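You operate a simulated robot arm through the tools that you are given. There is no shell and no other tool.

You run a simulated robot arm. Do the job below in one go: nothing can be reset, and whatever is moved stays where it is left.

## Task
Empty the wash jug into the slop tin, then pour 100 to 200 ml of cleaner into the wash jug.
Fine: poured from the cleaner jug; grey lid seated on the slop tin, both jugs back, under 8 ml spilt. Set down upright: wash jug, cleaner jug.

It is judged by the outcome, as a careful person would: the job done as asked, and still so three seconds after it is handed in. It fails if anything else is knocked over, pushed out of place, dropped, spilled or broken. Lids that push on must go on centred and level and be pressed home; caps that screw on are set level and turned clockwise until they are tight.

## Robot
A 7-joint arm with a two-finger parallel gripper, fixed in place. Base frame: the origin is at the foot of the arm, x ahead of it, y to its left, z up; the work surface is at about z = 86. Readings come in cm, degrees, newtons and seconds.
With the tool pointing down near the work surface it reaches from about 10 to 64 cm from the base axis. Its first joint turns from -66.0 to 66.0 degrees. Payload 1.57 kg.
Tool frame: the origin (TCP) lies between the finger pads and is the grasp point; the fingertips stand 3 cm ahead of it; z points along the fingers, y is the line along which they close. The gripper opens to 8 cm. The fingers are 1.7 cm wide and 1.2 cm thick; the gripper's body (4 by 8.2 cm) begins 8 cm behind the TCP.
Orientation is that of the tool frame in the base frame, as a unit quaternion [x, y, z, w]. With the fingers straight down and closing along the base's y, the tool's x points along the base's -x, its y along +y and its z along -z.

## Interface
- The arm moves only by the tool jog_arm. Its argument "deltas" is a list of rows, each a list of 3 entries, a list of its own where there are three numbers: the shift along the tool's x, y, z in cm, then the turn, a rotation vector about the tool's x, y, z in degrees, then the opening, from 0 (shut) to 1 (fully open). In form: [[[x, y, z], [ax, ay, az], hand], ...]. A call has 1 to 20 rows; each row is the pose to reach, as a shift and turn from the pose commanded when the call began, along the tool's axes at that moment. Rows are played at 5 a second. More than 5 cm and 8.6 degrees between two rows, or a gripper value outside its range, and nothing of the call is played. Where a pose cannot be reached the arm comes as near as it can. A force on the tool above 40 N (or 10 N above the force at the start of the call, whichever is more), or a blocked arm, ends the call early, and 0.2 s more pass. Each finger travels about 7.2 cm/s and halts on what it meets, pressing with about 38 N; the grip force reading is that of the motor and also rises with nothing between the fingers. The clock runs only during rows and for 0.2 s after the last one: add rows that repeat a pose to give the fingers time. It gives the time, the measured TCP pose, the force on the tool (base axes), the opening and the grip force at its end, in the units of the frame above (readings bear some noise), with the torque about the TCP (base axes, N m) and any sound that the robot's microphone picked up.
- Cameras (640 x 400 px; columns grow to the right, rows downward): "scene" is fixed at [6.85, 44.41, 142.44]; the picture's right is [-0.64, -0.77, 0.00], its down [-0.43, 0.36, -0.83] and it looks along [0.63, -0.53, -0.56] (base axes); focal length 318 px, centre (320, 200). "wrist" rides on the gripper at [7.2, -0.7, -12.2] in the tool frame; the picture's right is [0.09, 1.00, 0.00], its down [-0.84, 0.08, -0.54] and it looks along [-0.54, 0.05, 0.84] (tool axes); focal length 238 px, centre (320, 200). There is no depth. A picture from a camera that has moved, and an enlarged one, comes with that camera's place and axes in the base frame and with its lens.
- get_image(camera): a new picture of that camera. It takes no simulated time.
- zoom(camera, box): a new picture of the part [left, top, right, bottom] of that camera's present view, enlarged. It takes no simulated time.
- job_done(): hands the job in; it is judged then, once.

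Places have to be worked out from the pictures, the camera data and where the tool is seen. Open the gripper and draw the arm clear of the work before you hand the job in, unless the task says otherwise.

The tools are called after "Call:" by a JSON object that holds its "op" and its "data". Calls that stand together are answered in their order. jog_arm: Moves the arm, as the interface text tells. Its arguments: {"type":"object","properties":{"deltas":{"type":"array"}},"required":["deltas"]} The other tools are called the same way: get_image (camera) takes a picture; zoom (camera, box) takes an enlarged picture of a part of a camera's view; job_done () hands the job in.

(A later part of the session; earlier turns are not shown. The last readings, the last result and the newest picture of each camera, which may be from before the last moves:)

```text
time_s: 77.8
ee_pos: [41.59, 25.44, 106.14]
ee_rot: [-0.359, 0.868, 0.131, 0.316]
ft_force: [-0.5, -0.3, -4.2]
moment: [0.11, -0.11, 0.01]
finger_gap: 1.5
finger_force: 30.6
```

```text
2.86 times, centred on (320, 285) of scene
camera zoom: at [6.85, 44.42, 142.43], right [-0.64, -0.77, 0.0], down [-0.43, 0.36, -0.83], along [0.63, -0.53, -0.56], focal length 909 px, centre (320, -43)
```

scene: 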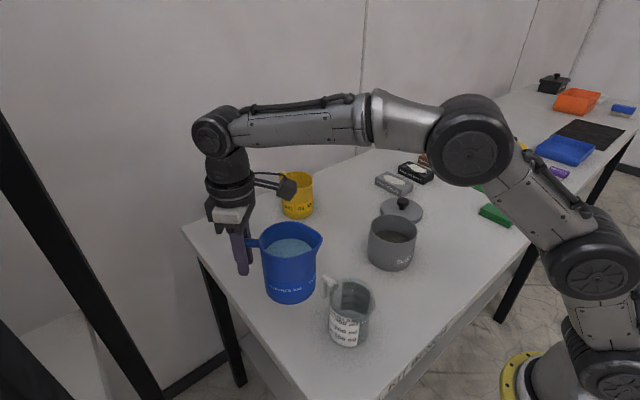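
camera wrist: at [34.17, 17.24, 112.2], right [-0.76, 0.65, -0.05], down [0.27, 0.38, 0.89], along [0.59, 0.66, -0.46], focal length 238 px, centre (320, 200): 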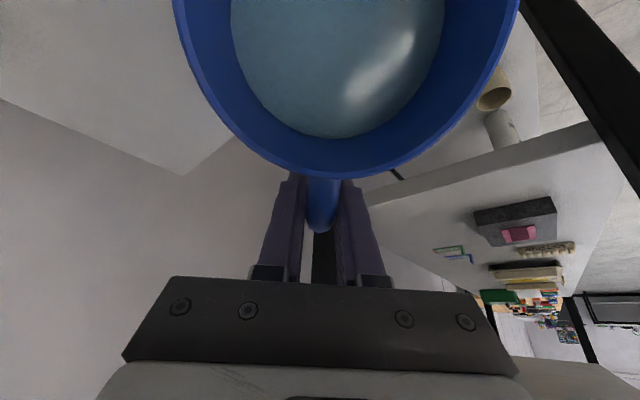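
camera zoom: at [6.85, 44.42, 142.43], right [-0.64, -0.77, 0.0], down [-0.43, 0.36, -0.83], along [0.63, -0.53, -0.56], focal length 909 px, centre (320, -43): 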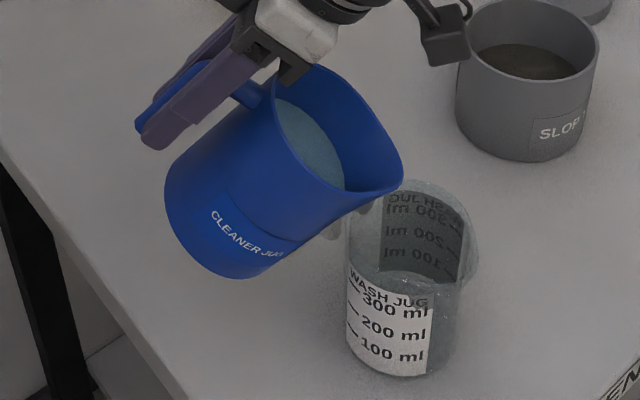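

No flow at 40°. I continue at 1° per step to 46° and look again.

Call:
{"op": "jog_arm", "data": {"deltas": [[[-0.03, 0, -0.17], [0, -1, 0], 0], [[-0.06, 0, -0.34], [0, -2, 0], 0], [[-0.08, 0, -0.52], [0, -3, 0], 0], [[-0.1, 0, -0.7], [0, -4, 0], 0], [[-0.12, 0, -0.87], [0, -5, 0], 0], [[-0.14, 0, -1.05], [0, -6, 0], 0], [[-0.14, 0, -1.05], [0, -6, 0], 0], [[-0.14, 0, -1.05], [0, -6, 0], 0]]}}

Call:
{"op": "zoom", "data": {"camera": "scene", "box": [250, 215, 390, 355]}}

```text
time_s: 79.6
ee_pos: [41.2, 24.92, 107.03]
ee_rot: [-0.352, 0.851, 0.149, 0.361]
ft_force: [-0.5, 0.3, -4.5]
moment: [0.08, -0.13, 0.04]
finger_gap: 1.45
finger_force: 31.3
```

```text
2.86 times, centred on (320, 285) of scene
camera zoom: at [6.85, 44.42, 142.43], right [-0.64, -0.77, 0.0], down [-0.43, 0.36, -0.83], along [0.63, -0.53, -0.56], focal length 909 px, centre (320, -43)
```

zoom: 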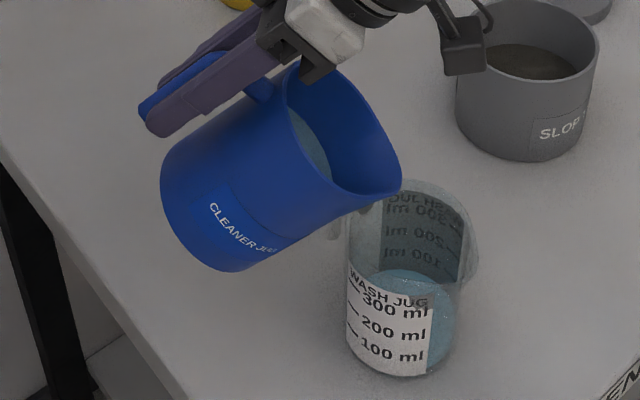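

Blue cleaner is arriving in the wash jug. I zoom to read the level against the marks.

Call:
{"op": "zoom", "data": {"camera": "scene", "box": [320, 265, 400, 345]}}

Call:
{"op": "get_image", "data": {"camera": "wrist"}}

```text
5.00 times, centred on (360, 305) of scene
camera zoom: at [6.85, 44.42, 142.43], right [-0.64, -0.77, 0.0], down [-0.43, 0.36, -0.83], along [0.63, -0.53, -0.56], focal length 1591 px, centre (120, -325)
```

zoom: 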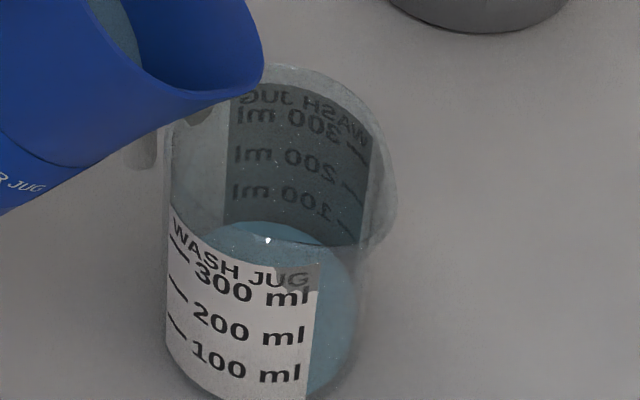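

```text
taken
camera wrist: at [31.94, 14.91, 110.36], right [-0.75, 0.66, -0.07], down [0.08, 0.19, 0.98], along [0.66, 0.73, -0.2], focal length 238 px, centre (320, 200)
```

wrist: 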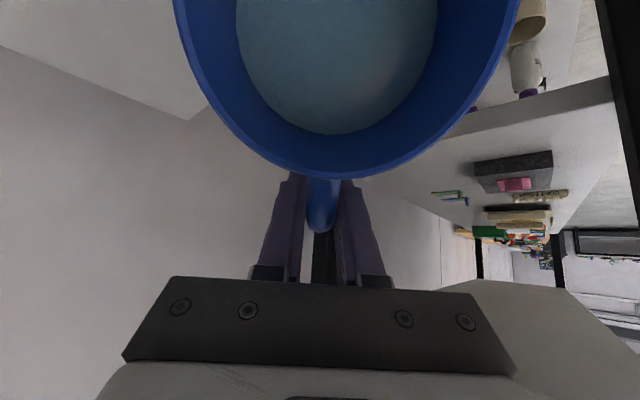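

I zoom tighter on the marks and liquid surface to calibrate the reading.

Call:
{"op": "zoom", "data": {"camera": "scene", "box": [350, 275, 402, 311]}}

Call:
{"op": "zoom", "data": {"camera": "scene", "box": [345, 305, 397, 347]}}

```text
11.11 times, centred on (376, 293) of scene
camera zoom: at [6.85, 44.42, 142.43], right [-0.64, -0.77, 0.0], down [-0.43, 0.36, -0.83], along [0.63, -0.53, -0.56], focal length 3535 px, centre (-302, -833)
```

zoom: 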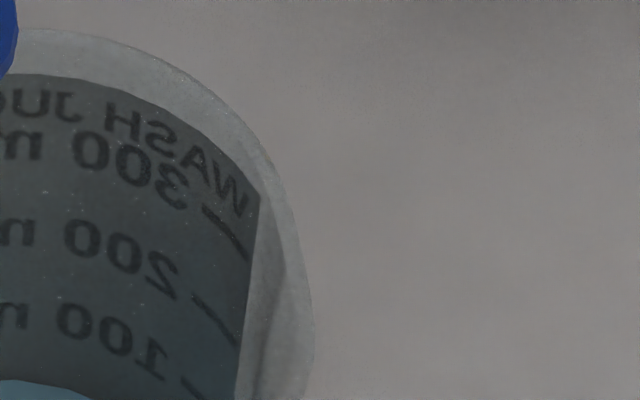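

```text
9.52 times, centred on (371, 326) of scene
camera zoom: at [6.85, 44.42, 142.43], right [-0.64, -0.77, 0.0], down [-0.43, 0.36, -0.83], along [0.63, -0.53, -0.56], focal length 3030 px, centre (-166, -1000)
```

zoom: 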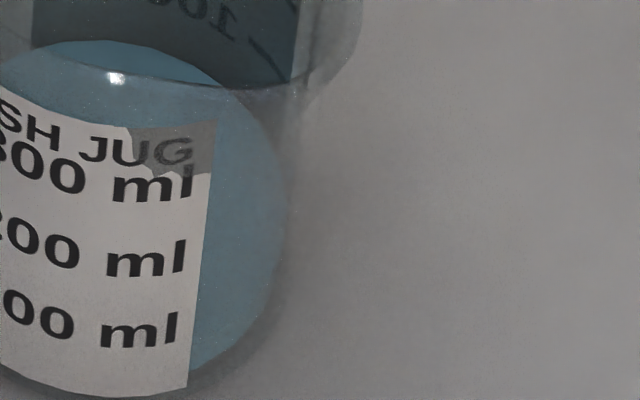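

About 20 ml is in so far by the back-wall marks. I tilt slowly (0.5° per step) to 50° and hold.

Call:
{"op": "jog_arm", "data": {"deltas": [[[-0.02, 0, -0.1], [0, -0.5, 0], 0], [[-0.04, 0, -0.2], [0, -1, 0], 0], [[-0.06, 0, -0.3], [0, -1.5, 0], 0], [[-0.08, 0, -0.4], [0, -2, 0], 0], [[-0.1, 0, -0.5], [0, -2.5, 0], 0], [[-0.12, 0, -0.6], [0, -3, 0], 0], [[-0.14, 0, -0.7], [0, -3.5, 0], 0], [[-0.16, 0, -0.8], [0, -4, 0], 0], [[-0.16, 0, -0.8], [0, -4, 0], 0], [[-0.16, 0, -0.8], [0, -4, 0], 0]]}}

Call:
{"op": "zoom", "data": {"camera": "scene", "box": [300, 240, 410, 350]}}

Call:
{"op": "zoom", "data": {"camera": "scene", "box": [340, 280, 400, 345]}}

```text
time_s: 81.8
ee_pos: [40.87, 24.71, 107.52]
ee_rot: [-0.347, 0.837, 0.162, 0.391]
ft_force: [-0.6, 0.0, -3.5]
moment: [0.09, -0.09, -0.01]
finger_gap: 1.49
finger_force: 30.6
```

```text
3.64 times, centred on (355, 295) of scene
camera zoom: at [6.85, 44.42, 142.43], right [-0.64, -0.77, 0.0], down [-0.43, 0.36, -0.83], along [0.63, -0.53, -0.56], focal length 1157 px, centre (193, -146)
```

zoom: 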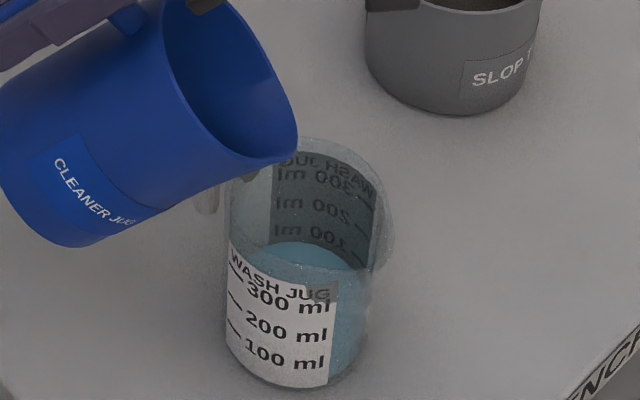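

```text
6.15 times, centred on (370, 312) of scene
camera zoom: at [6.85, 44.42, 142.43], right [-0.64, -0.77, 0.0], down [-0.43, 0.36, -0.83], along [0.63, -0.53, -0.56], focal length 1958 px, centre (12, -492)
```

zoom: 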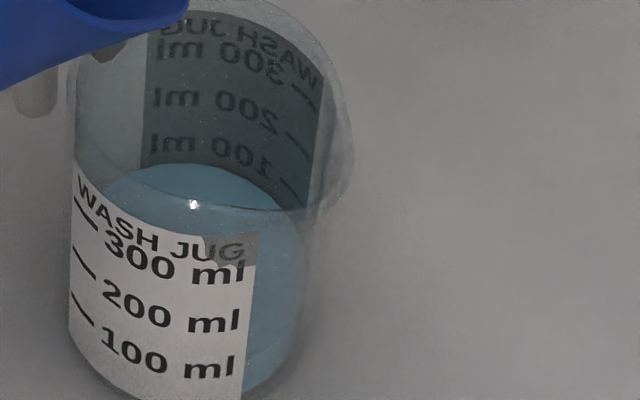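

Level is now about 55 ml. I go on slowly to 54° and hold.

Call:
{"op": "jog_arm", "data": {"deltas": [[[-0.02, 0, -0.1], [0, -0.5, 0], 0], [[-0.03, 0, -0.2], [0, -1, 0], 0], [[-0.05, 0, -0.3], [0, -1.5, 0], 0], [[-0.06, 0, -0.41], [0, -2, 0], 0], [[-0.08, 0, -0.51], [0, -2.5, 0], 0], [[-0.1, 0, -0.61], [0, -3, 0], 0], [[-0.12, 0, -0.71], [0, -3.5, 0], 0], [[-0.14, 0, -0.81], [0, -4, 0], 0], [[-0.14, 0, -0.81], [0, -4, 0], 0], [[-0.14, 0, -0.81], [0, -4, 0], 0]]}}

Call:
{"op": "zoom", "data": {"camera": "scene", "box": [300, 240, 410, 350]}}

Call:
{"op": "zoom", "data": {"camera": "scene", "box": [340, 280, 400, 345]}}

```text
time_s: 84.0
ee_pos: [40.53, 24.29, 108.31]
ee_rot: [-0.34, 0.823, 0.173, 0.42]
ft_force: [-0.5, 0.1, -4.2]
moment: [0.05, -0.09, 0.0]
finger_gap: 1.48
finger_force: 31.1
```

```text
3.64 times, centred on (355, 295) of scene
camera zoom: at [6.85, 44.42, 142.43], right [-0.64, -0.77, 0.0], down [-0.43, 0.36, -0.83], along [0.63, -0.53, -0.56], focal length 1157 px, centre (193, -146)
```

zoom: 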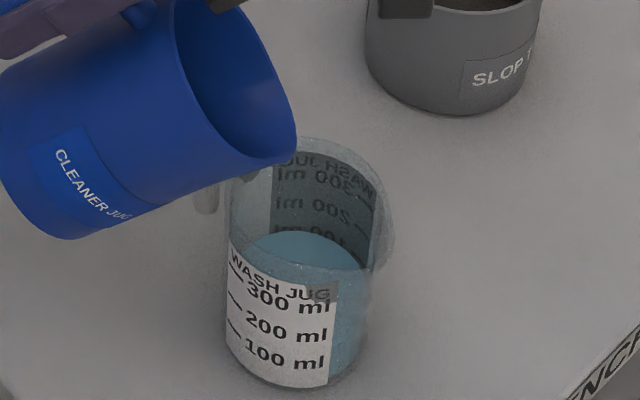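

```text
6.15 times, centred on (370, 312) of scene
camera zoom: at [6.85, 44.42, 142.43], right [-0.64, -0.77, 0.0], down [-0.43, 0.36, -0.83], along [0.63, -0.53, -0.56], focal length 1958 px, centre (12, -492)
```

zoom: 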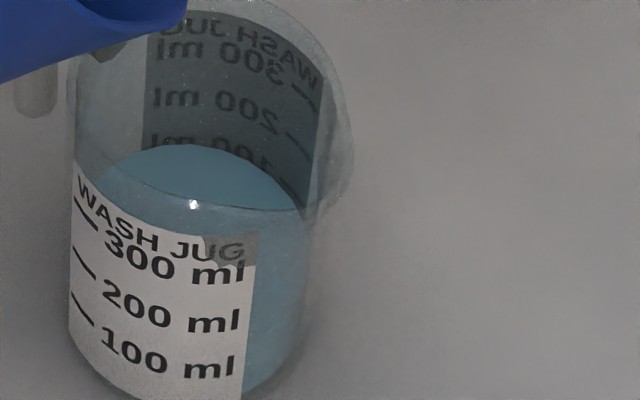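

Level is about 95–100 ml. I continue slowly to 58° for roughly 40 ml more.

Call:
{"op": "jog_arm", "data": {"deltas": [[[-0.02, 0, -0.1], [0, -0.5, 0], 0], [[-0.03, 0, -0.2], [0, -1, 0], 0], [[-0.05, 0, -0.31], [0, -1.5, 0], 0], [[-0.06, 0, -0.41], [0, -2, 0], 0], [[-0.08, 0, -0.51], [0, -2.5, 0], 0], [[-0.1, 0, -0.61], [0, -3, 0], 0], [[-0.12, 0, -0.7], [0, -3.5, 0], 0], [[-0.13, 0, -0.8], [0, -4, 0], 0], [[-0.13, 0, -0.8], [0, -4, 0], 0], [[-0.13, 0, -0.8], [0, -4, 0], 0]]}}

Call:
{"op": "zoom", "data": {"camera": "scene", "box": [300, 240, 410, 350]}}

Call:
{"op": "zoom", "data": {"camera": "scene", "box": [340, 280, 400, 345]}}

```text
time_s: 86.2
ee_pos: [39.97, 23.91, 109.01]
ee_rot: [-0.335, 0.808, 0.185, 0.448]
ft_force: [0.0, -0.4, -2.9]
moment: [0.05, -0.04, -0.01]
finger_gap: 1.48
finger_force: 31.1
```

```text
3.64 times, centred on (355, 295) of scene
camera zoom: at [6.85, 44.42, 142.43], right [-0.64, -0.77, 0.0], down [-0.43, 0.36, -0.83], along [0.63, -0.53, -0.56], focal length 1157 px, centre (193, -146)
```

zoom: 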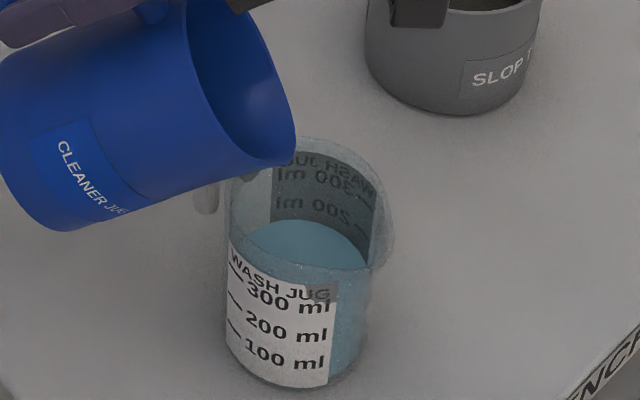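

```text
6.15 times, centred on (370, 312) of scene
camera zoom: at [6.85, 44.42, 142.43], right [-0.64, -0.77, 0.0], down [-0.43, 0.36, -0.83], along [0.63, -0.53, -0.56], focal length 1958 px, centre (12, -492)
```

zoom: 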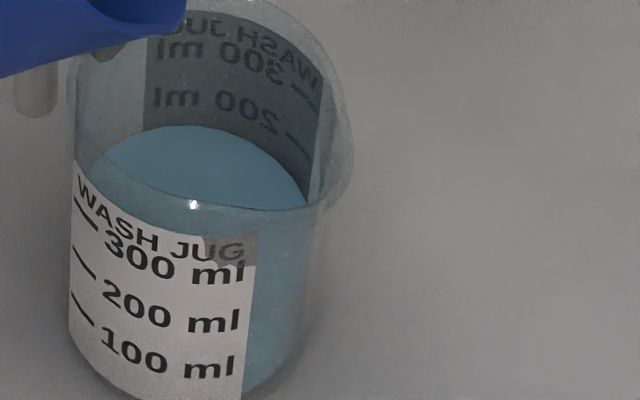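

Level reads about 140–150 ml, midway between the 100 and 200 marks. I stop and tilt the cleaner jug back upright along the same path.

Call:
{"op": "jog_arm", "data": {"deltas": [[[0.19, 0, 0.79], [0, 4, 0], 0], [[0.44, 0, 1.57], [0, 8, 0], 0], [[0.77, 0, 2.32], [0, 12, 0], 0], [[1.06, 0, 2.97], [0, 16, 0], 0], [[1.39, 0, 3.58], [0, 20, 0], 0], [[1.63, 0, 4.05], [0, 24, 0], 0], [[1.65, 0, 4.47], [0, 28, 0], 0], [[1.25, 0, 5.1], [0, 31, 0], 0], [[0.83, 0, 5.72], [0, 34, 0], 0], [[0.5, 0, 6.25], [0, 38, 0], 0], [[0.16, 0, 6.73], [0, 42, 0], 0], [[0.1, 0, 7.25], [0, 46, 0], 0], [[0.03, 0, 7.74], [0, 50, 0], 0], [[0.03, 0, 8.02], [0, 54, 0], 0], [[0.03, 0, 8.3], [0, 58, 0], 0], [[0.03, 0, 8.3], [0, 58, 0], 0]]}}

Call:
{"op": "zoom", "data": {"camera": "scene", "box": [250, 215, 390, 355]}}

Call:
{"op": "zoom", "data": {"camera": "scene", "box": [340, 280, 400, 345]}}

Call:
{"op": "get_image", "data": {"camera": "wrist"}}

```text
time_s: 89.6
ee_pos: [45.21, 28.89, 104.42]
ee_rot: [-0.383, 0.924, 0.0, -0.001]
ft_force: [0.0, 0.4, -2.7]
moment: [0.12, -0.15, 0.04]
finger_gap: 1.49
finger_force: 30.5
```

```text
2.86 times, centred on (320, 285) of scene
camera zoom: at [6.85, 44.42, 142.43], right [-0.64, -0.77, 0.0], down [-0.43, 0.36, -0.83], along [0.63, -0.53, -0.56], focal length 909 px, centre (320, -43)
```

zoom: 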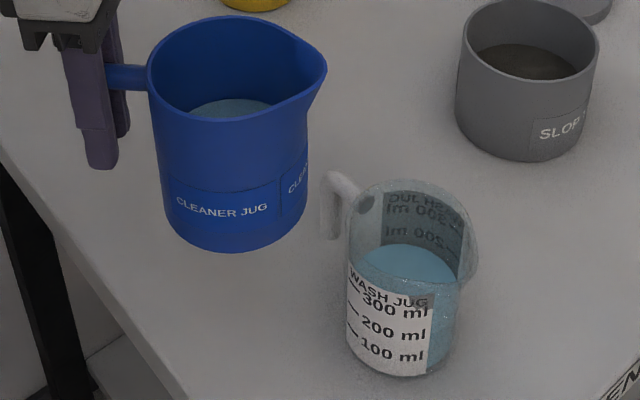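

```text
6.15 times, centred on (370, 312) of scene
camera zoom: at [6.85, 44.42, 142.43], right [-0.64, -0.77, 0.0], down [-0.43, 0.36, -0.83], along [0.63, -0.53, -0.56], focal length 1958 px, centre (12, -492)
```

zoom: 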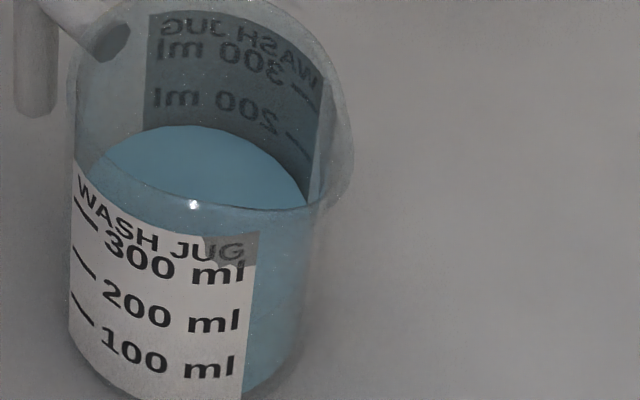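

```text
taken
camera wrist: at [40.51, 23.43, 116.74], right [-0.77, 0.64, 0.0], down [0.54, 0.65, 0.54], along [0.35, 0.42, -0.84], focal length 238 px, centre (320, 200)
```

wrist: 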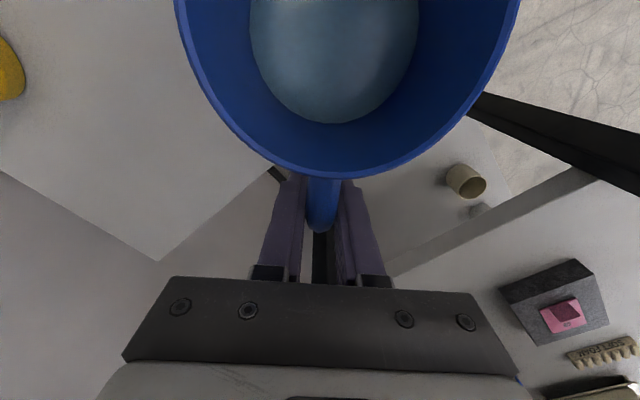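

About 150–165 ml poured by weight change too, and nothing visible was spilt. I carry the cleaner jug back: yaw back to 0 first.

Call:
{"op": "jog_arm", "data": {"deltas": [[[0, -0.8, 0], [0, 0, 4.5], 0], [[0, -1.6, 0.05], [0, 0, 9], 0], [[0, -2.45, 0.1], [0, 0, 13.5], 0], [[0, -3.3, 0.15], [0, 0, 18], 0], [[0, -4.1, 0.2], [0, 0, 22.5], 0], [[0, -4.9, 0.25], [0, 0, 27], 0], [[0, -5.7, 0.3], [0, 0, 31.5], 0], [[0, -6.55, 0.35], [0, 0, 36], 0], [[0, -7.4, 0.4], [0, 0, 40.5], 0], [[0, -8.2, 0.4], [0, 0, 45], 0], [[0, -8.2, 0.4], [0, 0, 45], 0]]}}

Call:
{"op": "get_image", "data": {"camera": "scene"}}

```text
time_s: 92.0
ee_pos: [50.92, 23.13, 104.0]
ee_rot: [0.001, 1.0, 0.0, 0.0]
ft_force: [0.3, -0.4, -3.5]
moment: [0.02, -0.21, -0.04]
finger_gap: 1.49
finger_force: 29.8
```

```text
taken
```

scene: 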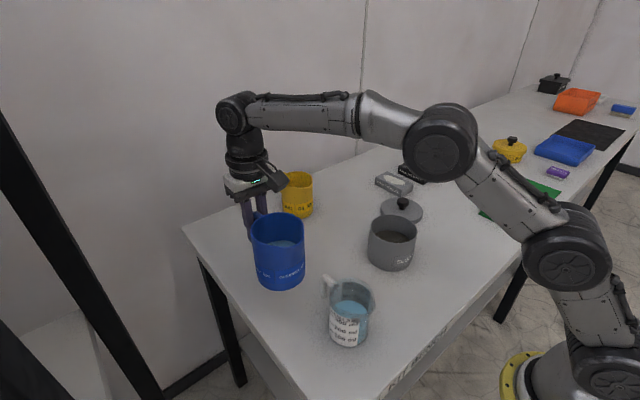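

Upright and steady. I carry it back out to its place at (59.6, 18.1), ending about 1.5 cm above the table.

Call:
{"op": "jog_arm", "data": {"deltas": [[[-1.1, -0.8, 0.3], [0, 0, 0], 0], [[-2.1, -1.5, 0.9], [0, 0, 0], 0], [[-3.1, -2.2, 1.6], [0, 0, 0], 0], [[-4.1, -2.9, 2.3], [0, 0, 0], 0], [[-5.2, -3.5, 3.1], [0, 0, 0], 0], [[-6.2, -4.0, 3.9], [0, 0, 0], 0], [[-7.2, -4.5, 4.8], [0, 0, 0], 0], [[-8.0, -5.0, 5.8], [0, 0, 0], 0], [[-8.3, -5.0, 6.8], [0, 0, 0], 0], [[-8.5, -5.0, 7.8], [0, 0, 0], 0], [[-8.65, -5.0, 8.8], [0, 0, 0], 0], [[-8.68, -5.0, 9.8], [0, 0, 0], 0], [[-8.68, -5.0, 9.8], [0, 0, 0], 0]]}}

Call:
{"op": "zoom", "data": {"camera": "scene", "box": [220, 150, 320, 300]}}

Call:
{"op": "get_image", "data": {"camera": "wrist"}}

```text
time_s: 94.8
ee_pos: [59.43, 18.15, 94.41]
ee_rot: [0.0, 1.0, 0.001, 0.0]
ft_force: [-1.0, -0.4, -3.4]
moment: [0.0, -0.22, -0.04]
finger_gap: 1.5
finger_force: 30.9
```

```text
2.67 times, centred on (270, 225) of scene
camera zoom: at [6.85, 44.42, 142.43], right [-0.64, -0.77, 0.0], down [-0.43, 0.36, -0.83], along [0.63, -0.53, -0.56], focal length 848 px, centre (453, 133)
```

zoom: 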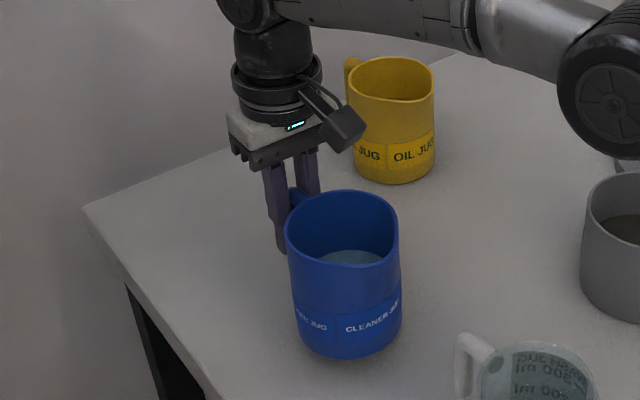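

```text
taken
camera wrist: at [52.28, 17.55, 106.57], right [-0.09, 1.0, 0.0], down [0.84, 0.08, 0.54], along [0.54, 0.05, -0.84], focal length 238 px, centre (320, 200)
```

wrist: 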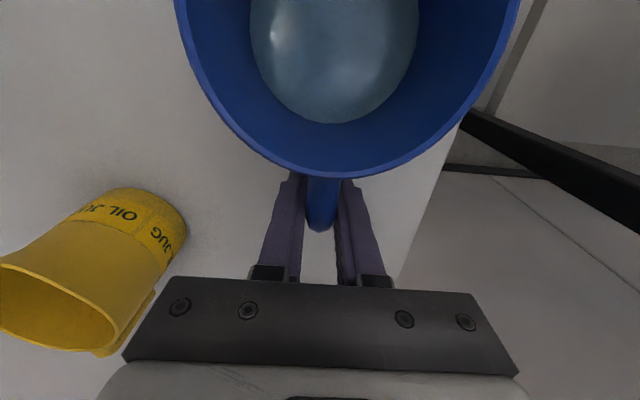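

Nearly exactly where it was lifted from, 0.15 cm short in x. I lower toward the table in small steps with that correction.

Call:
{"op": "jog_arm", "data": {"deltas": [[[-0.1, 0.05, 0.4], [0, 0, 0], 0], [[-0.15, 0.05, 0.8], [0, 0, 0], 0], [[-0.15, 0.05, 1.2], [0, 0, 0], 0], [[-0.15, 0.05, 1.45], [0, 0, 0], 0], [[-0.15, 0.05, 1.45], [0, 0, 0], 0]]}}

```text
time_s: 96.0
ee_pos: [59.72, 18.11, 92.78]
ee_rot: [-0.001, 1.0, 0.0, 0.0]
ft_force: [-0.6, 0.3, -3.8]
moment: [-0.02, -0.2, 0.01]
finger_gap: 1.45
finger_force: 30.6
```

Still hanging (−3.8 N). I take finer steps down until the table carries it.

Call:
{"op": "jog_arm", "data": {"deltas": [[[0, 0, 0.07], [0, 0, 0], 0], [[0, 0, 0.14], [0, 0, 0], 0], [[0, 0, 0.2], [0, 0, 0], 0], [[0, 0, 0.2], [0, 0, 0], 0]]}}

```text
time_s: 97.0
ee_pos: [59.74, 18.18, 92.62]
ee_rot: [-0.001, 1.0, 0.0, 0.0]
ft_force: [0.3, -0.8, 0.4]
moment: [-0.01, 0.23, 0.01]
finger_gap: 1.48
finger_force: 31.0
```

The table now carries its weight. I open the gripper gently.

Call:
{"op": "jog_arm", "data": {"deltas": [[[0, 0, 0.03], [0, 0, 0], 0], [[0, 0, 0.03], [0, 0, 0], 0.2], [[0, 0, 0.03], [0, 0, 0], 0.35], [[0, 0, 0.03], [0, 0, 0], 0.6], [[0, 0, 0.03], [0, 0, 0], 1], [[0, 0, 0.03], [0, 0, 0], 1], [[0, 0, 0.03], [0, 0, 0], 1]]}}

Call:
{"op": "get_image", "data": {"camera": "wrist"}}

Call:
{"op": "zoom", "data": {"camera": "scene", "box": [220, 150, 320, 300]}}

```text
time_s: 98.6
ee_pos: [59.63, 18.14, 92.57]
ee_rot: [0.0, 1.0, 0.0, 0.0]
ft_force: [-0.4, 0.1, -0.4]
moment: [0.0, 0.0, 0.02]
finger_gap: 8.0
finger_force: 0.0
```

```text
taken
camera wrist: at [52.46, 17.52, 104.89], right [-0.09, 1.0, 0.0], down [0.84, 0.08, 0.54], along [0.54, 0.05, -0.84], focal length 238 px, centre (320, 200)
```

wrist: 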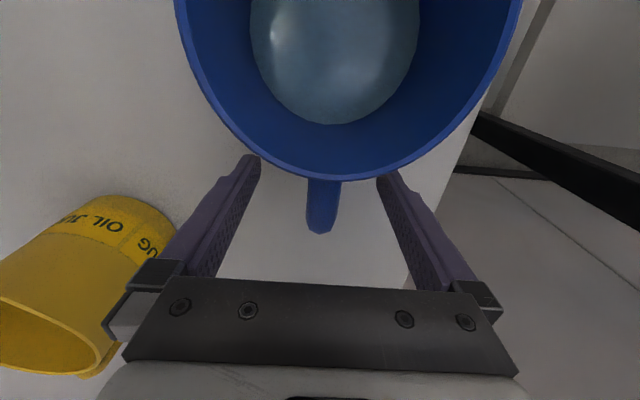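

```text
2.67 times, centred on (270, 225) of scene
camera zoom: at [6.85, 44.41, 142.44], right [-0.64, -0.77, 0.0], down [-0.43, 0.36, -0.83], along [0.63, -0.53, -0.56], focal length 848 px, centre (453, 133)
```

zoom: 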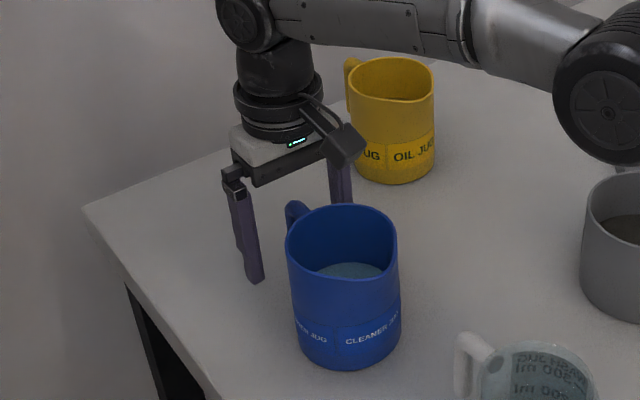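

Both jugs are back. I rise straight up off the handle and travel over to look at the grey lid.

Call:
{"op": "jog_arm", "data": {"deltas": [[[0, 0, -3], [0, 0, 0], 1], [[0, 0, -6], [0, 0, 0], 1], [[0, 0, -9], [0, 0, 0], 1], [[3, -3, -10], [0, 0, 0], 1], [[6, -6, -11.5], [0, 0, 0], 1], [[8.8, -9.6, -12.8], [0, 0, 0], 1], [[10.3, -13.8, -14], [0, 0, 0], 1], [[11.3, -18.2, -15], [0, 0, 0], 1], [[12.2, -22.6, -16], [0, 0, 0], 1], [[13, -27, -17], [0, 0, 0], 1], [[13.6, -31.4, -17.5], [0, 0, 0], 1], [[13.6, -35.8, -17.5], [0, 0, 0], 1], [[13.6, -39, -17.5], [0, 0, 0], 1], [[13.6, -39, -17.5], [0, 0, 0], 1]]}}

Call:
{"op": "get_image", "data": {"camera": "wrist"}}

Call:
{"op": "get_image", "data": {"camera": "scene"}}

```text
time_s: 101.6
ee_pos: [45.85, -21.04, 110.4]
ee_rot: [-0.001, 1.0, 0.0, 0.0]
ft_force: [-0.5, -0.4, -0.2]
moment: [0.0, -0.02, -0.01]
finger_gap: 8.02
finger_force: 0.0
```

```text
taken
camera wrist: at [38.72, -21.56, 122.66], right [-0.09, 1.0, 0.0], down [0.84, 0.08, 0.54], along [0.54, 0.05, -0.84], focal length 238 px, centre (320, 200)
```

wrist: 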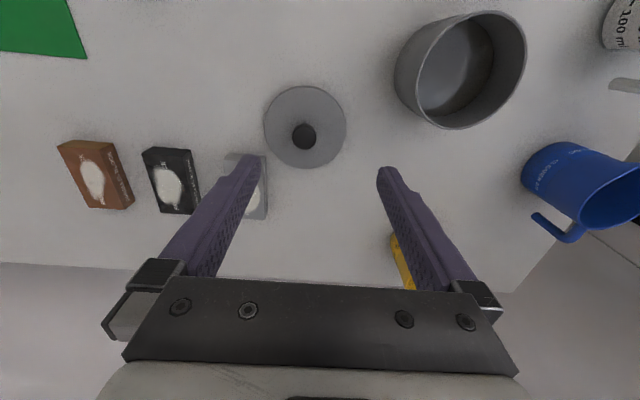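

```text
taken
```

scene: 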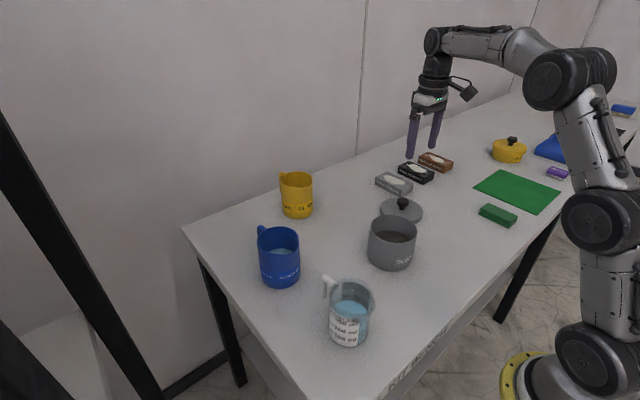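

Call:
{"op": "zoom", "data": {"camera": "wrist", "box": [240, 70, 370, 180]}}

Call:
{"op": "zoom", "data": {"camera": "wrist", "box": [380, 0, 540, 140]}}

Call:
{"op": "zoom", "data": {"camera": "scene", "box": [360, 180, 440, 280]}}

```text
3.64 times, centred on (305, 125) of wrist
camera zoom: at [38.72, -21.56, 122.66], right [-0.09, 1.0, 0.0], down [0.84, 0.08, 0.54], along [0.54, 0.05, -0.84], focal length 867 px, centre (374, 473)
```

zoom: 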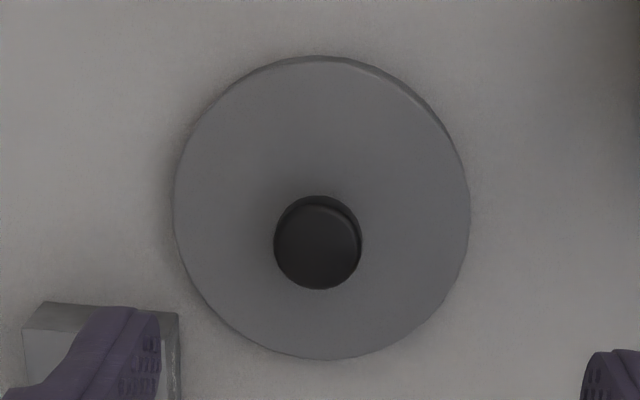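

```text
2.86 times, centred on (460, 70) of wrist
camera zoom: at [38.72, -21.56, 122.66], right [-0.09, 1.0, 0.0], down [0.84, 0.08, 0.54], along [0.54, 0.05, -0.84], focal length 681 px, centre (-80, 571)
```

zoom: 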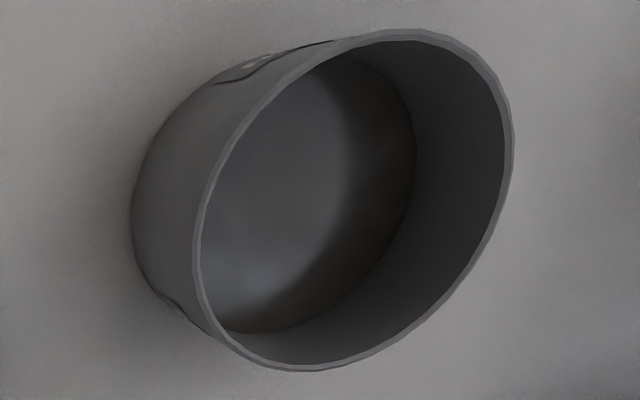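

```text
4.00 times, centred on (400, 230) of scene
camera zoom: at [6.85, 44.41, 142.44], right [-0.64, -0.77, 0.0], down [-0.43, 0.36, -0.83], along [0.63, -0.53, -0.56], focal length 1272 px, centre (0, 80)
```

zoom: 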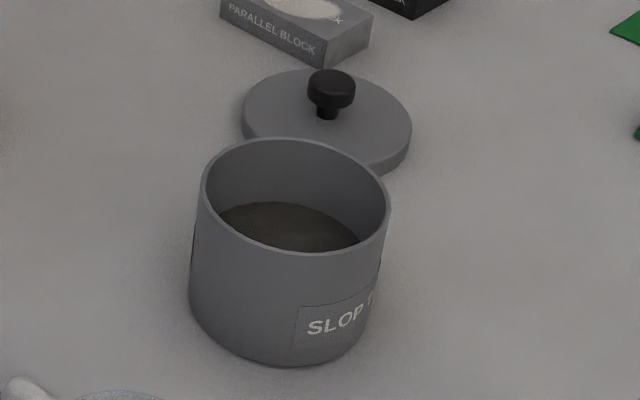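

Lid centre is about (48.9, -22.7) with knob top near z 91.3. Before picking it, I view the tin from directly behind to fix its centre precisely.

Call:
{"op": "jog_arm", "data": {"deltas": [[[1.4, 3.9, 0], [0, 0, 0], 1], [[2.8, 7.8, 0], [0, 0, 0], 1], [[4.2, 11.7, 0], [0, 0, 0], 1], [[5.65, 15.6, 0], [0, 0, 0], 1], [[5.65, 15.6, 0], [0, 0, 0], 1]]}}

Call:
{"op": "get_image", "data": {"camera": "wrist"}}

Call:
{"op": "zoom", "data": {"camera": "wrist", "box": [230, 50, 410, 190]}}

```text
time_s: 102.8
ee_pos: [40.2, -5.06, 110.16]
ee_rot: [0.001, 1.0, 0.0, 0.0]
ft_force: [-0.1, -0.1, 0.2]
moment: [0.02, -0.01, -0.01]
finger_gap: 8.02
finger_force: 0.0
```

```text
taken
camera wrist: at [33.07, -5.64, 122.54], right [-0.09, 1.0, 0.0], down [0.84, 0.08, 0.54], along [0.54, 0.05, -0.84], focal length 238 px, centre (320, 200)
```

wrist: 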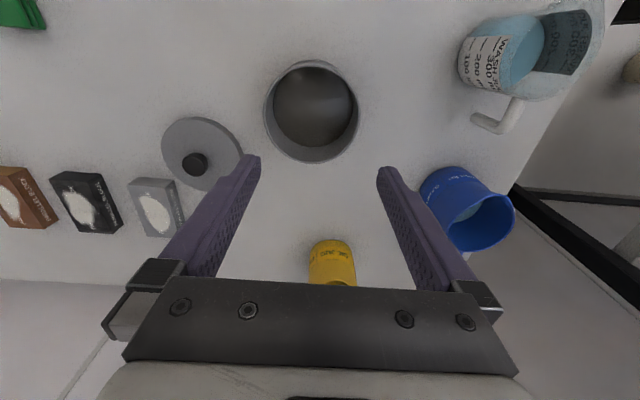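

```text
2.86 times, centred on (320, 120) of wrist
camera zoom: at [33.07, -5.64, 122.54], right [-0.09, 1.0, 0.0], down [0.84, 0.08, 0.54], along [0.54, 0.05, -0.84], focal length 681 px, centre (320, 429)
```

zoom: 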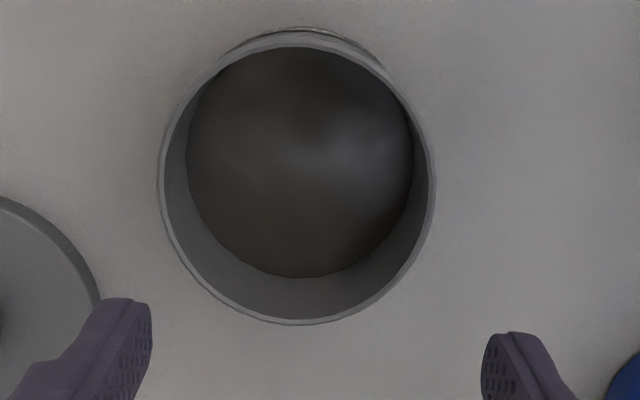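

Tin centre measures (39.6, -6.0), rim about 10.6 cm across; lid centre (49.2, -22.75), knob cap about 3.2 cm. I move above the knob and come partway down.

Call:
{"op": "jog_arm", "data": {"deltas": [[[-1.8, -3.5, 0.5], [0, 0, 0], 1], [[-3.6, -7.1, 1], [0, 0, 0], 1], [[-5.4, -10.6, 2], [0, 0, 0], 1], [[-7.2, -14.2, 3], [0, 0, 0], 1], [[-9, -17.7, 5], [0, 0, 0], 1], [[-9, -17.7, 8], [0, 0, 0], 1], [[-9, -17.7, 11], [0, 0, 0], 1], [[-9, -17.7, 11], [0, 0, 0], 1]]}}

Call:
{"op": "get_image", "data": {"camera": "wrist"}}

Call:
{"op": "zoom", "data": {"camera": "scene", "box": [350, 120, 470, 280]}}

```text
time_s: 104.6
ee_pos: [49.44, -23.15, 99.03]
ee_rot: [0.0, 1.0, 0.001, 0.0]
ft_force: [-0.8, 0.1, 0.3]
moment: [0.02, 0.0, 0.04]
finger_gap: 8.02
finger_force: 0.0
```

```text
taken
camera wrist: at [42.16, -23.69, 111.33], right [-0.09, 1.0, 0.0], down [0.84, 0.08, 0.54], along [0.54, 0.05, -0.84], focal length 238 px, centre (320, 200)
```

wrist: 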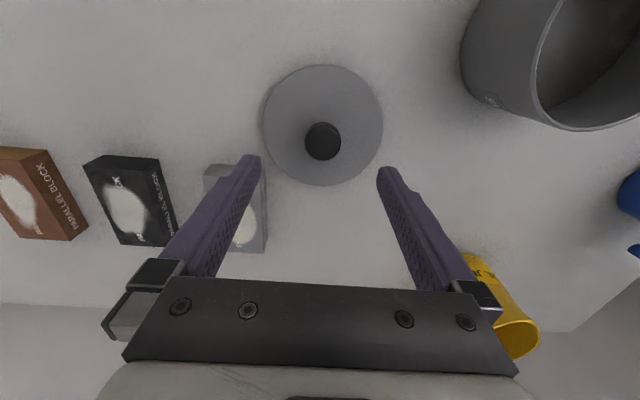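

```text
2.50 times, centred on (410, 200) of scene
camera zoom: at [6.85, 44.41, 142.44], right [-0.64, -0.77, 0.0], down [-0.43, 0.36, -0.83], along [0.63, -0.53, -0.56], focal length 795 px, centre (95, 200)
```

zoom: 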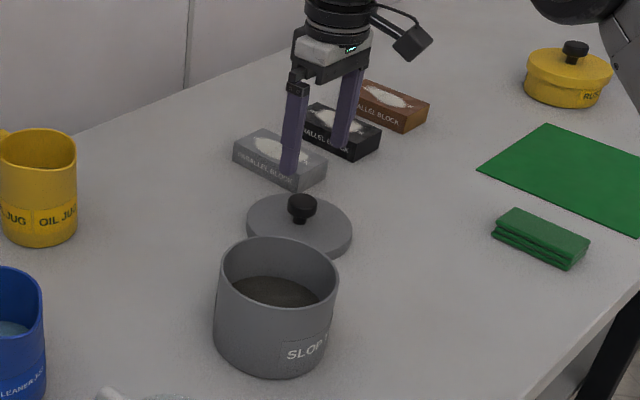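

Call:
{"op": "zoom", "data": {"camera": "wrist", "box": [250, 55, 400, 195]}}

```text
2.86 times, centred on (325, 125) of wrist
camera zoom: at [42.16, -23.69, 111.33], right [-0.09, 1.0, 0.0], down [0.84, 0.08, 0.54], along [0.54, 0.05, -0.84], focal length 681 px, centre (306, 414)
```

zoom: 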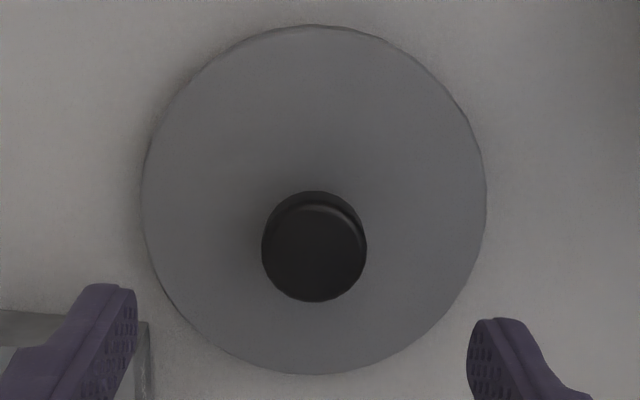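

Lid centre now reads (49.3, -22.8), knob top about 90.9. I shift 0.33 cm in y and descend so the fingertips end just above the lid's top face.

Call:
{"op": "jog_arm", "data": {"deltas": [[[0.05, 0.33, 1.5], [0, 0, 0], 1], [[0.05, 0.33, 3], [0, 0, 0], 1], [[0.05, 0.33, 4.5], [0, 0, 0], 1], [[0.05, 0.33, 5.8], [0, 0, 0], 1], [[0.05, 0.33, 6.8], [0, 0, 0], 1], [[0.05, 0.33, 6.8], [0, 0, 0], 1]]}}

Call:
{"op": "get_image", "data": {"camera": "wrist"}}

Call:
{"op": "zoom", "data": {"camera": "scene", "box": [360, 140, 450, 260]}}

```text
time_s: 106.0
ee_pos: [49.5, -22.71, 92.38]
ee_rot: [0.0, 1.0, 0.0, 0.0]
ft_force: [0.4, -0.5, -0.4]
moment: [0.01, 0.02, 0.02]
finger_gap: 7.98
finger_force: 0.2
```

```text
taken
camera wrist: at [42.14, -23.27, 104.59], right [-0.09, 1.0, 0.0], down [0.84, 0.08, 0.54], along [0.54, 0.05, -0.84], focal length 238 px, centre (320, 200)
```

wrist: 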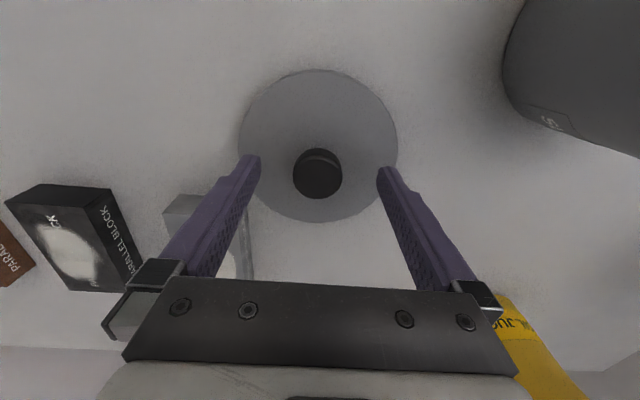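

```text
3.33 times, centred on (405, 200) of scene
camera zoom: at [6.85, 44.41, 142.44], right [-0.64, -0.77, 0.0], down [-0.43, 0.36, -0.83], along [0.63, -0.53, -0.56], focal length 1060 px, centre (37, 200)
```

zoom: 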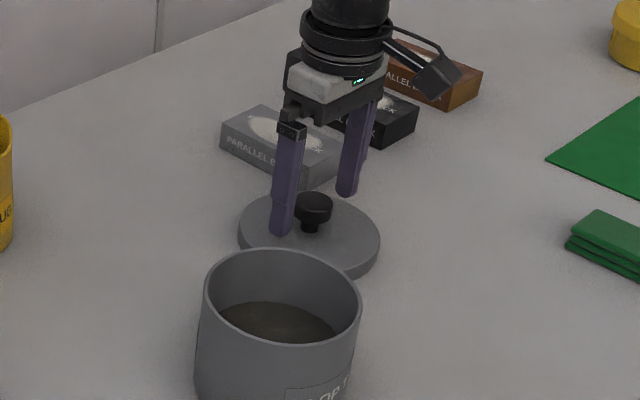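

The knob is centred between the fingers. I lower 0.35 cm more and close on it.

Call:
{"op": "jog_arm", "data": {"deltas": [[[0.05, -0.05, 0.35], [0, 0, 0], 1], [[0.05, -0.05, 0.35], [0, 0, 0], 0.7], [[0.05, -0.05, 0.35], [0, 0, 0], 0.5], [[0.05, -0.05, 0.35], [0, 0, 0], 0.35], [[0.05, -0.05, 0.35], [0, 0, 0], 0.2], [[0.05, -0.05, 0.35], [0, 0, 0], 0], [[0.05, -0.05, 0.35], [0, 0, 0], 0], [[0.05, -0.05, 0.35], [0, 0, 0], 0]]}}

Call:
{"op": "get_image", "data": {"camera": "wrist"}}

Call:
{"op": "zoom", "data": {"camera": "wrist", "box": [225, 60, 415, 240]}}

```text
time_s: 107.8
ee_pos: [49.23, -22.64, 92.02]
ee_rot: [0.0, 1.0, 0.0, -0.001]
ft_force: [-0.4, 0.9, 0.4]
moment: [0.01, 0.0, 0.03]
finger_gap: 3.16
finger_force: 38.2
```

```text
taken
camera wrist: at [42.1, -23.34, 104.23], right [-0.09, 1.0, 0.0], down [0.84, 0.08, 0.54], along [0.54, 0.05, -0.84], focal length 238 px, centre (320, 200)
```

wrist: 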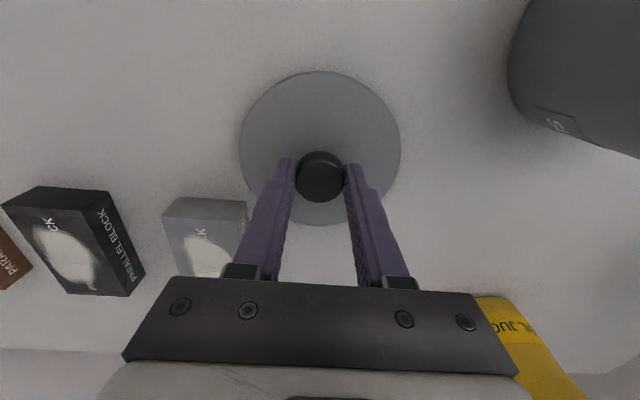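

```text
2.22 times, centred on (320, 150) of wrist
camera zoom: at [42.1, -23.34, 104.23], right [-0.09, 1.0, 0.0], down [0.84, 0.08, 0.54], along [0.54, 0.05, -0.84], focal length 530 px, centre (320, 311)
```

zoom: 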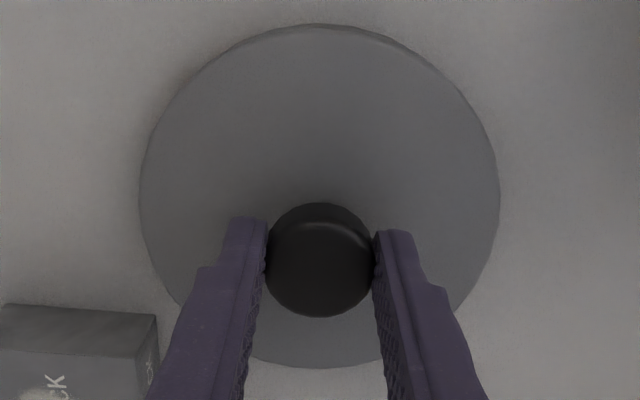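

Knob gripped (3.16 cm). The lid centre sits about (-0.15, -0.1) from the TCP. I lift it 12 cm and carry it over the tin.

Call:
{"op": "jog_arm", "data": {"deltas": [[[0, 0, -1.5], [0, 0, 0], 0], [[0, 0, -4], [0, 0, 0], 0], [[0, 0, -8], [0, 0, 0], 0], [[0, 0, -12], [0, 0, 0], 0], [[1.9, 3.35, -12], [0, 0, 0], 0], [[3.8, 6.7, -12], [0, 0, 0], 0], [[5.7, 10.05, -12], [0, 0, 0], 0], [[7.6, 13.4, -12], [0, 0, 0], 0], [[9.53, 16.74, -12], [0, 0, 0], 0], [[9.53, 16.74, -12], [0, 0, 0], 0], [[9.53, 16.74, -12], [0, 0, 0], 0]]}}

Call:
{"op": "get_image", "data": {"camera": "wrist"}}

Call:
{"op": "zoom", "data": {"camera": "scene", "box": [340, 150, 450, 280]}}

```text
time_s: 110.2
ee_pos: [39.83, -5.84, 104.02]
ee_rot: [0.0, 1.0, 0.0, 0.0]
ft_force: [0.1, 0.5, -0.2]
moment: [0.0, 0.0, 0.03]
finger_gap: 3.13
finger_force: 38.2
```

```text
taken
camera wrist: at [32.72, -6.45, 116.19], right [-0.09, 1.0, 0.0], down [0.84, 0.08, 0.54], along [0.54, 0.05, -0.84], focal length 238 px, centre (320, 200)
```

wrist: 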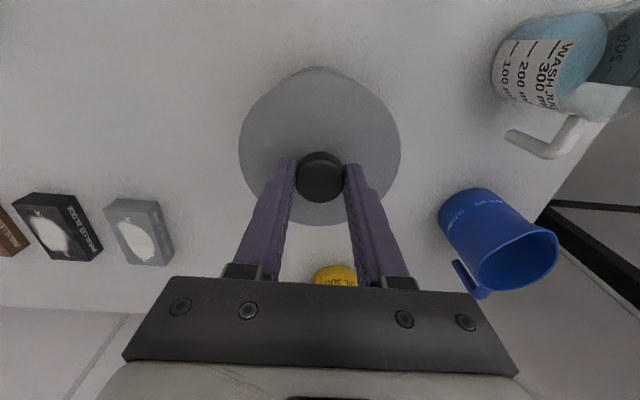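

```text
3.08 times, centred on (395, 215) of scene
camera zoom: at [6.85, 44.42, 142.44], right [-0.64, -0.77, 0.0], down [-0.43, 0.36, -0.83], along [0.63, -0.53, -0.56], focal length 979 px, centre (89, 154)
```

zoom: 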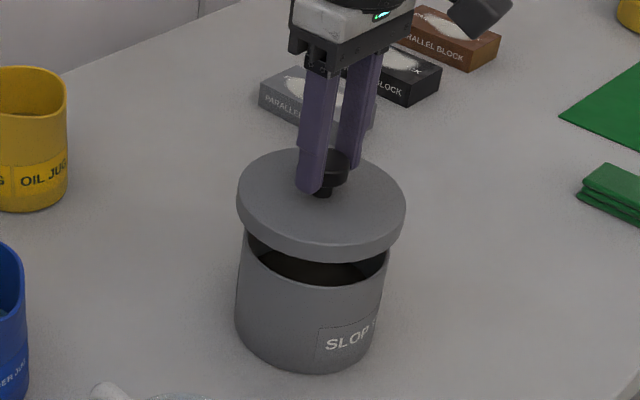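

The lid hangs level over the tin. I zoom in on the overlap to check alignment.

Call:
{"op": "zoom", "data": {"camera": "scene", "box": [363, 190, 427, 254]}}

Call:
{"op": "zoom", "data": {"camera": "wrist", "box": [225, 50, 415, 240]}}

```text
6.25 times, centred on (395, 222) of scene
camera zoom: at [6.85, 44.42, 142.44], right [-0.64, -0.77, 0.0], down [-0.43, 0.36, -0.83], along [0.63, -0.53, -0.56], focal length 1988 px, centre (-149, 62)
```

zoom: 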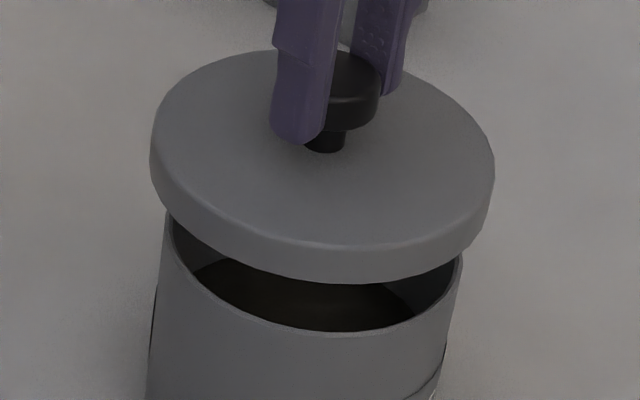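

```text
2.11 times, centred on (320, 145) of wrist
camera zoom: at [32.72, -6.45, 116.19], right [-0.09, 1.0, 0.0], down [0.84, 0.08, 0.54], along [0.54, 0.05, -0.84], focal length 502 px, centre (320, 316)
```

zoom: 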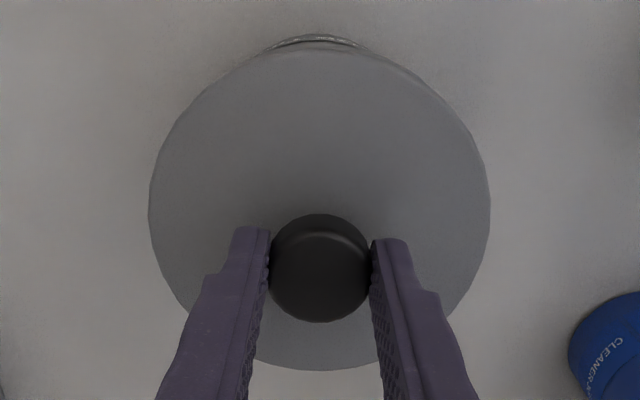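

Alignment is within about 2 mm; I nudge by (-0.08, -0.08) and lower to just above the rim.

Call:
{"op": "jog_arm", "data": {"deltas": [[[0.08, -0.08, 0.5], [0, 0, 0], 0], [[0.08, -0.08, 1], [0, 0, 0], 0], [[0.08, -0.08, 1.6], [0, 0, 0], 0], [[0.08, -0.08, 1.6], [0, 0, 0], 0]]}}

Call:
{"op": "zoom", "data": {"camera": "scene", "box": [363, 190, 427, 254]}}

```text
time_s: 111.2
ee_pos: [39.79, -6.02, 102.39]
ee_rot: [-0.001, 1.0, 0.0, 0.001]
ft_force: [0.3, 0.0, -0.7]
moment: [0.0, -0.03, -0.03]
finger_gap: 3.13
finger_force: 38.3
```

```text
6.25 times, centred on (395, 222) of scene
camera zoom: at [6.85, 44.41, 142.44], right [-0.64, -0.77, 0.0], down [-0.43, 0.36, -0.83], along [0.63, -0.53, -0.56], focal length 1988 px, centre (-149, 62)
```

zoom: 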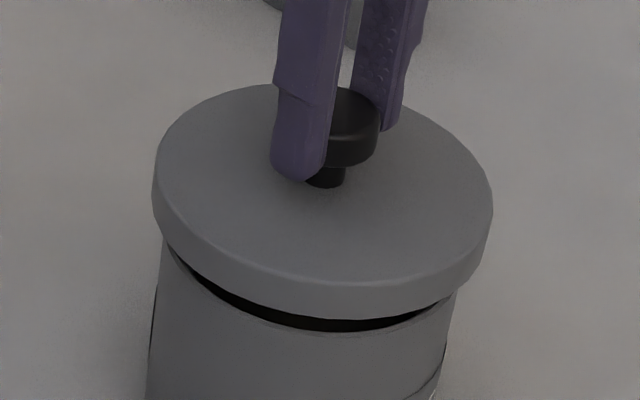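

I zoom further on the left and right overhang to confirm centring before pressing.

Call:
{"op": "zoom", "data": {"camera": "scene", "box": [364, 205, 396, 245]}}

Call:
{"op": "zoom", "data": {"camera": "scene", "box": [400, 205, 432, 245]}}

```text
10.00 times, centred on (380, 225) of scene
camera zoom: at [6.85, 44.41, 142.44], right [-0.64, -0.77, 0.0], down [-0.43, 0.36, -0.83], along [0.63, -0.53, -0.56], focal length 3181 px, centre (-280, -50)
```

zoom: 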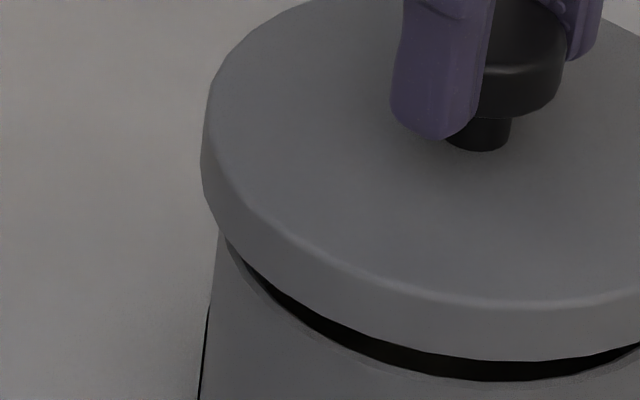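

```text
10.00 times, centred on (416, 225) of scene
camera zoom: at [6.85, 44.41, 142.44], right [-0.64, -0.77, 0.0], down [-0.43, 0.36, -0.83], along [0.63, -0.53, -0.56], focal length 3181 px, centre (-640, -50)
```

zoom: 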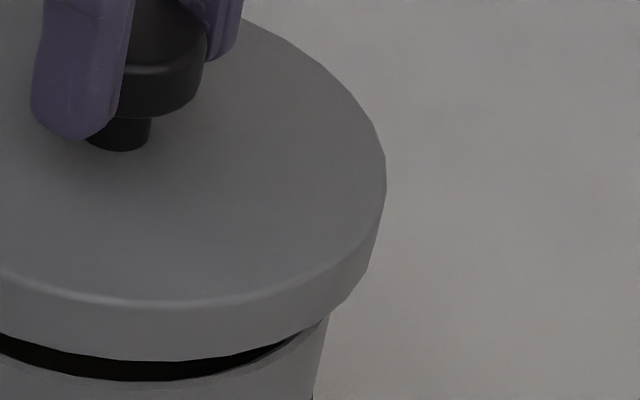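

Centred within about 1 mm each way. I lower the lid onto the rim in small steps and watch the force.

Call:
{"op": "jog_arm", "data": {"deltas": [[[0, 0, 0.3], [0, 0, 0], 0], [[0, 0, 0.6], [0, 0, 0], 0], [[0, 0, 0.9], [0, 0, 0], 0], [[0, 0, 1.2], [0, 0, 0], 0], [[0, 0, 1.2], [0, 0, 0], 0]]}}

Call:
{"op": "zoom", "data": {"camera": "scene", "box": [363, 190, 427, 254]}}

```text
time_s: 112.4
ee_pos: [39.66, -6.0, 101.1]
ee_rot: [0.001, 1.0, 0.0, 0.0]
ft_force: [-0.8, -0.3, -0.9]
moment: [-0.02, 0.03, 0.03]
finger_gap: 3.12
finger_force: 38.0
```

```text
6.25 times, centred on (395, 222) of scene
camera zoom: at [6.85, 44.41, 142.44], right [-0.64, -0.77, 0.0], down [-0.43, 0.36, -0.83], along [0.63, -0.53, -0.56], focal length 1988 px, centre (-149, 62)
```

zoom: 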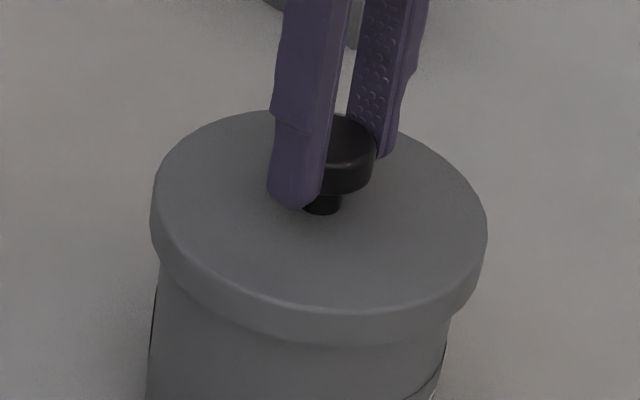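

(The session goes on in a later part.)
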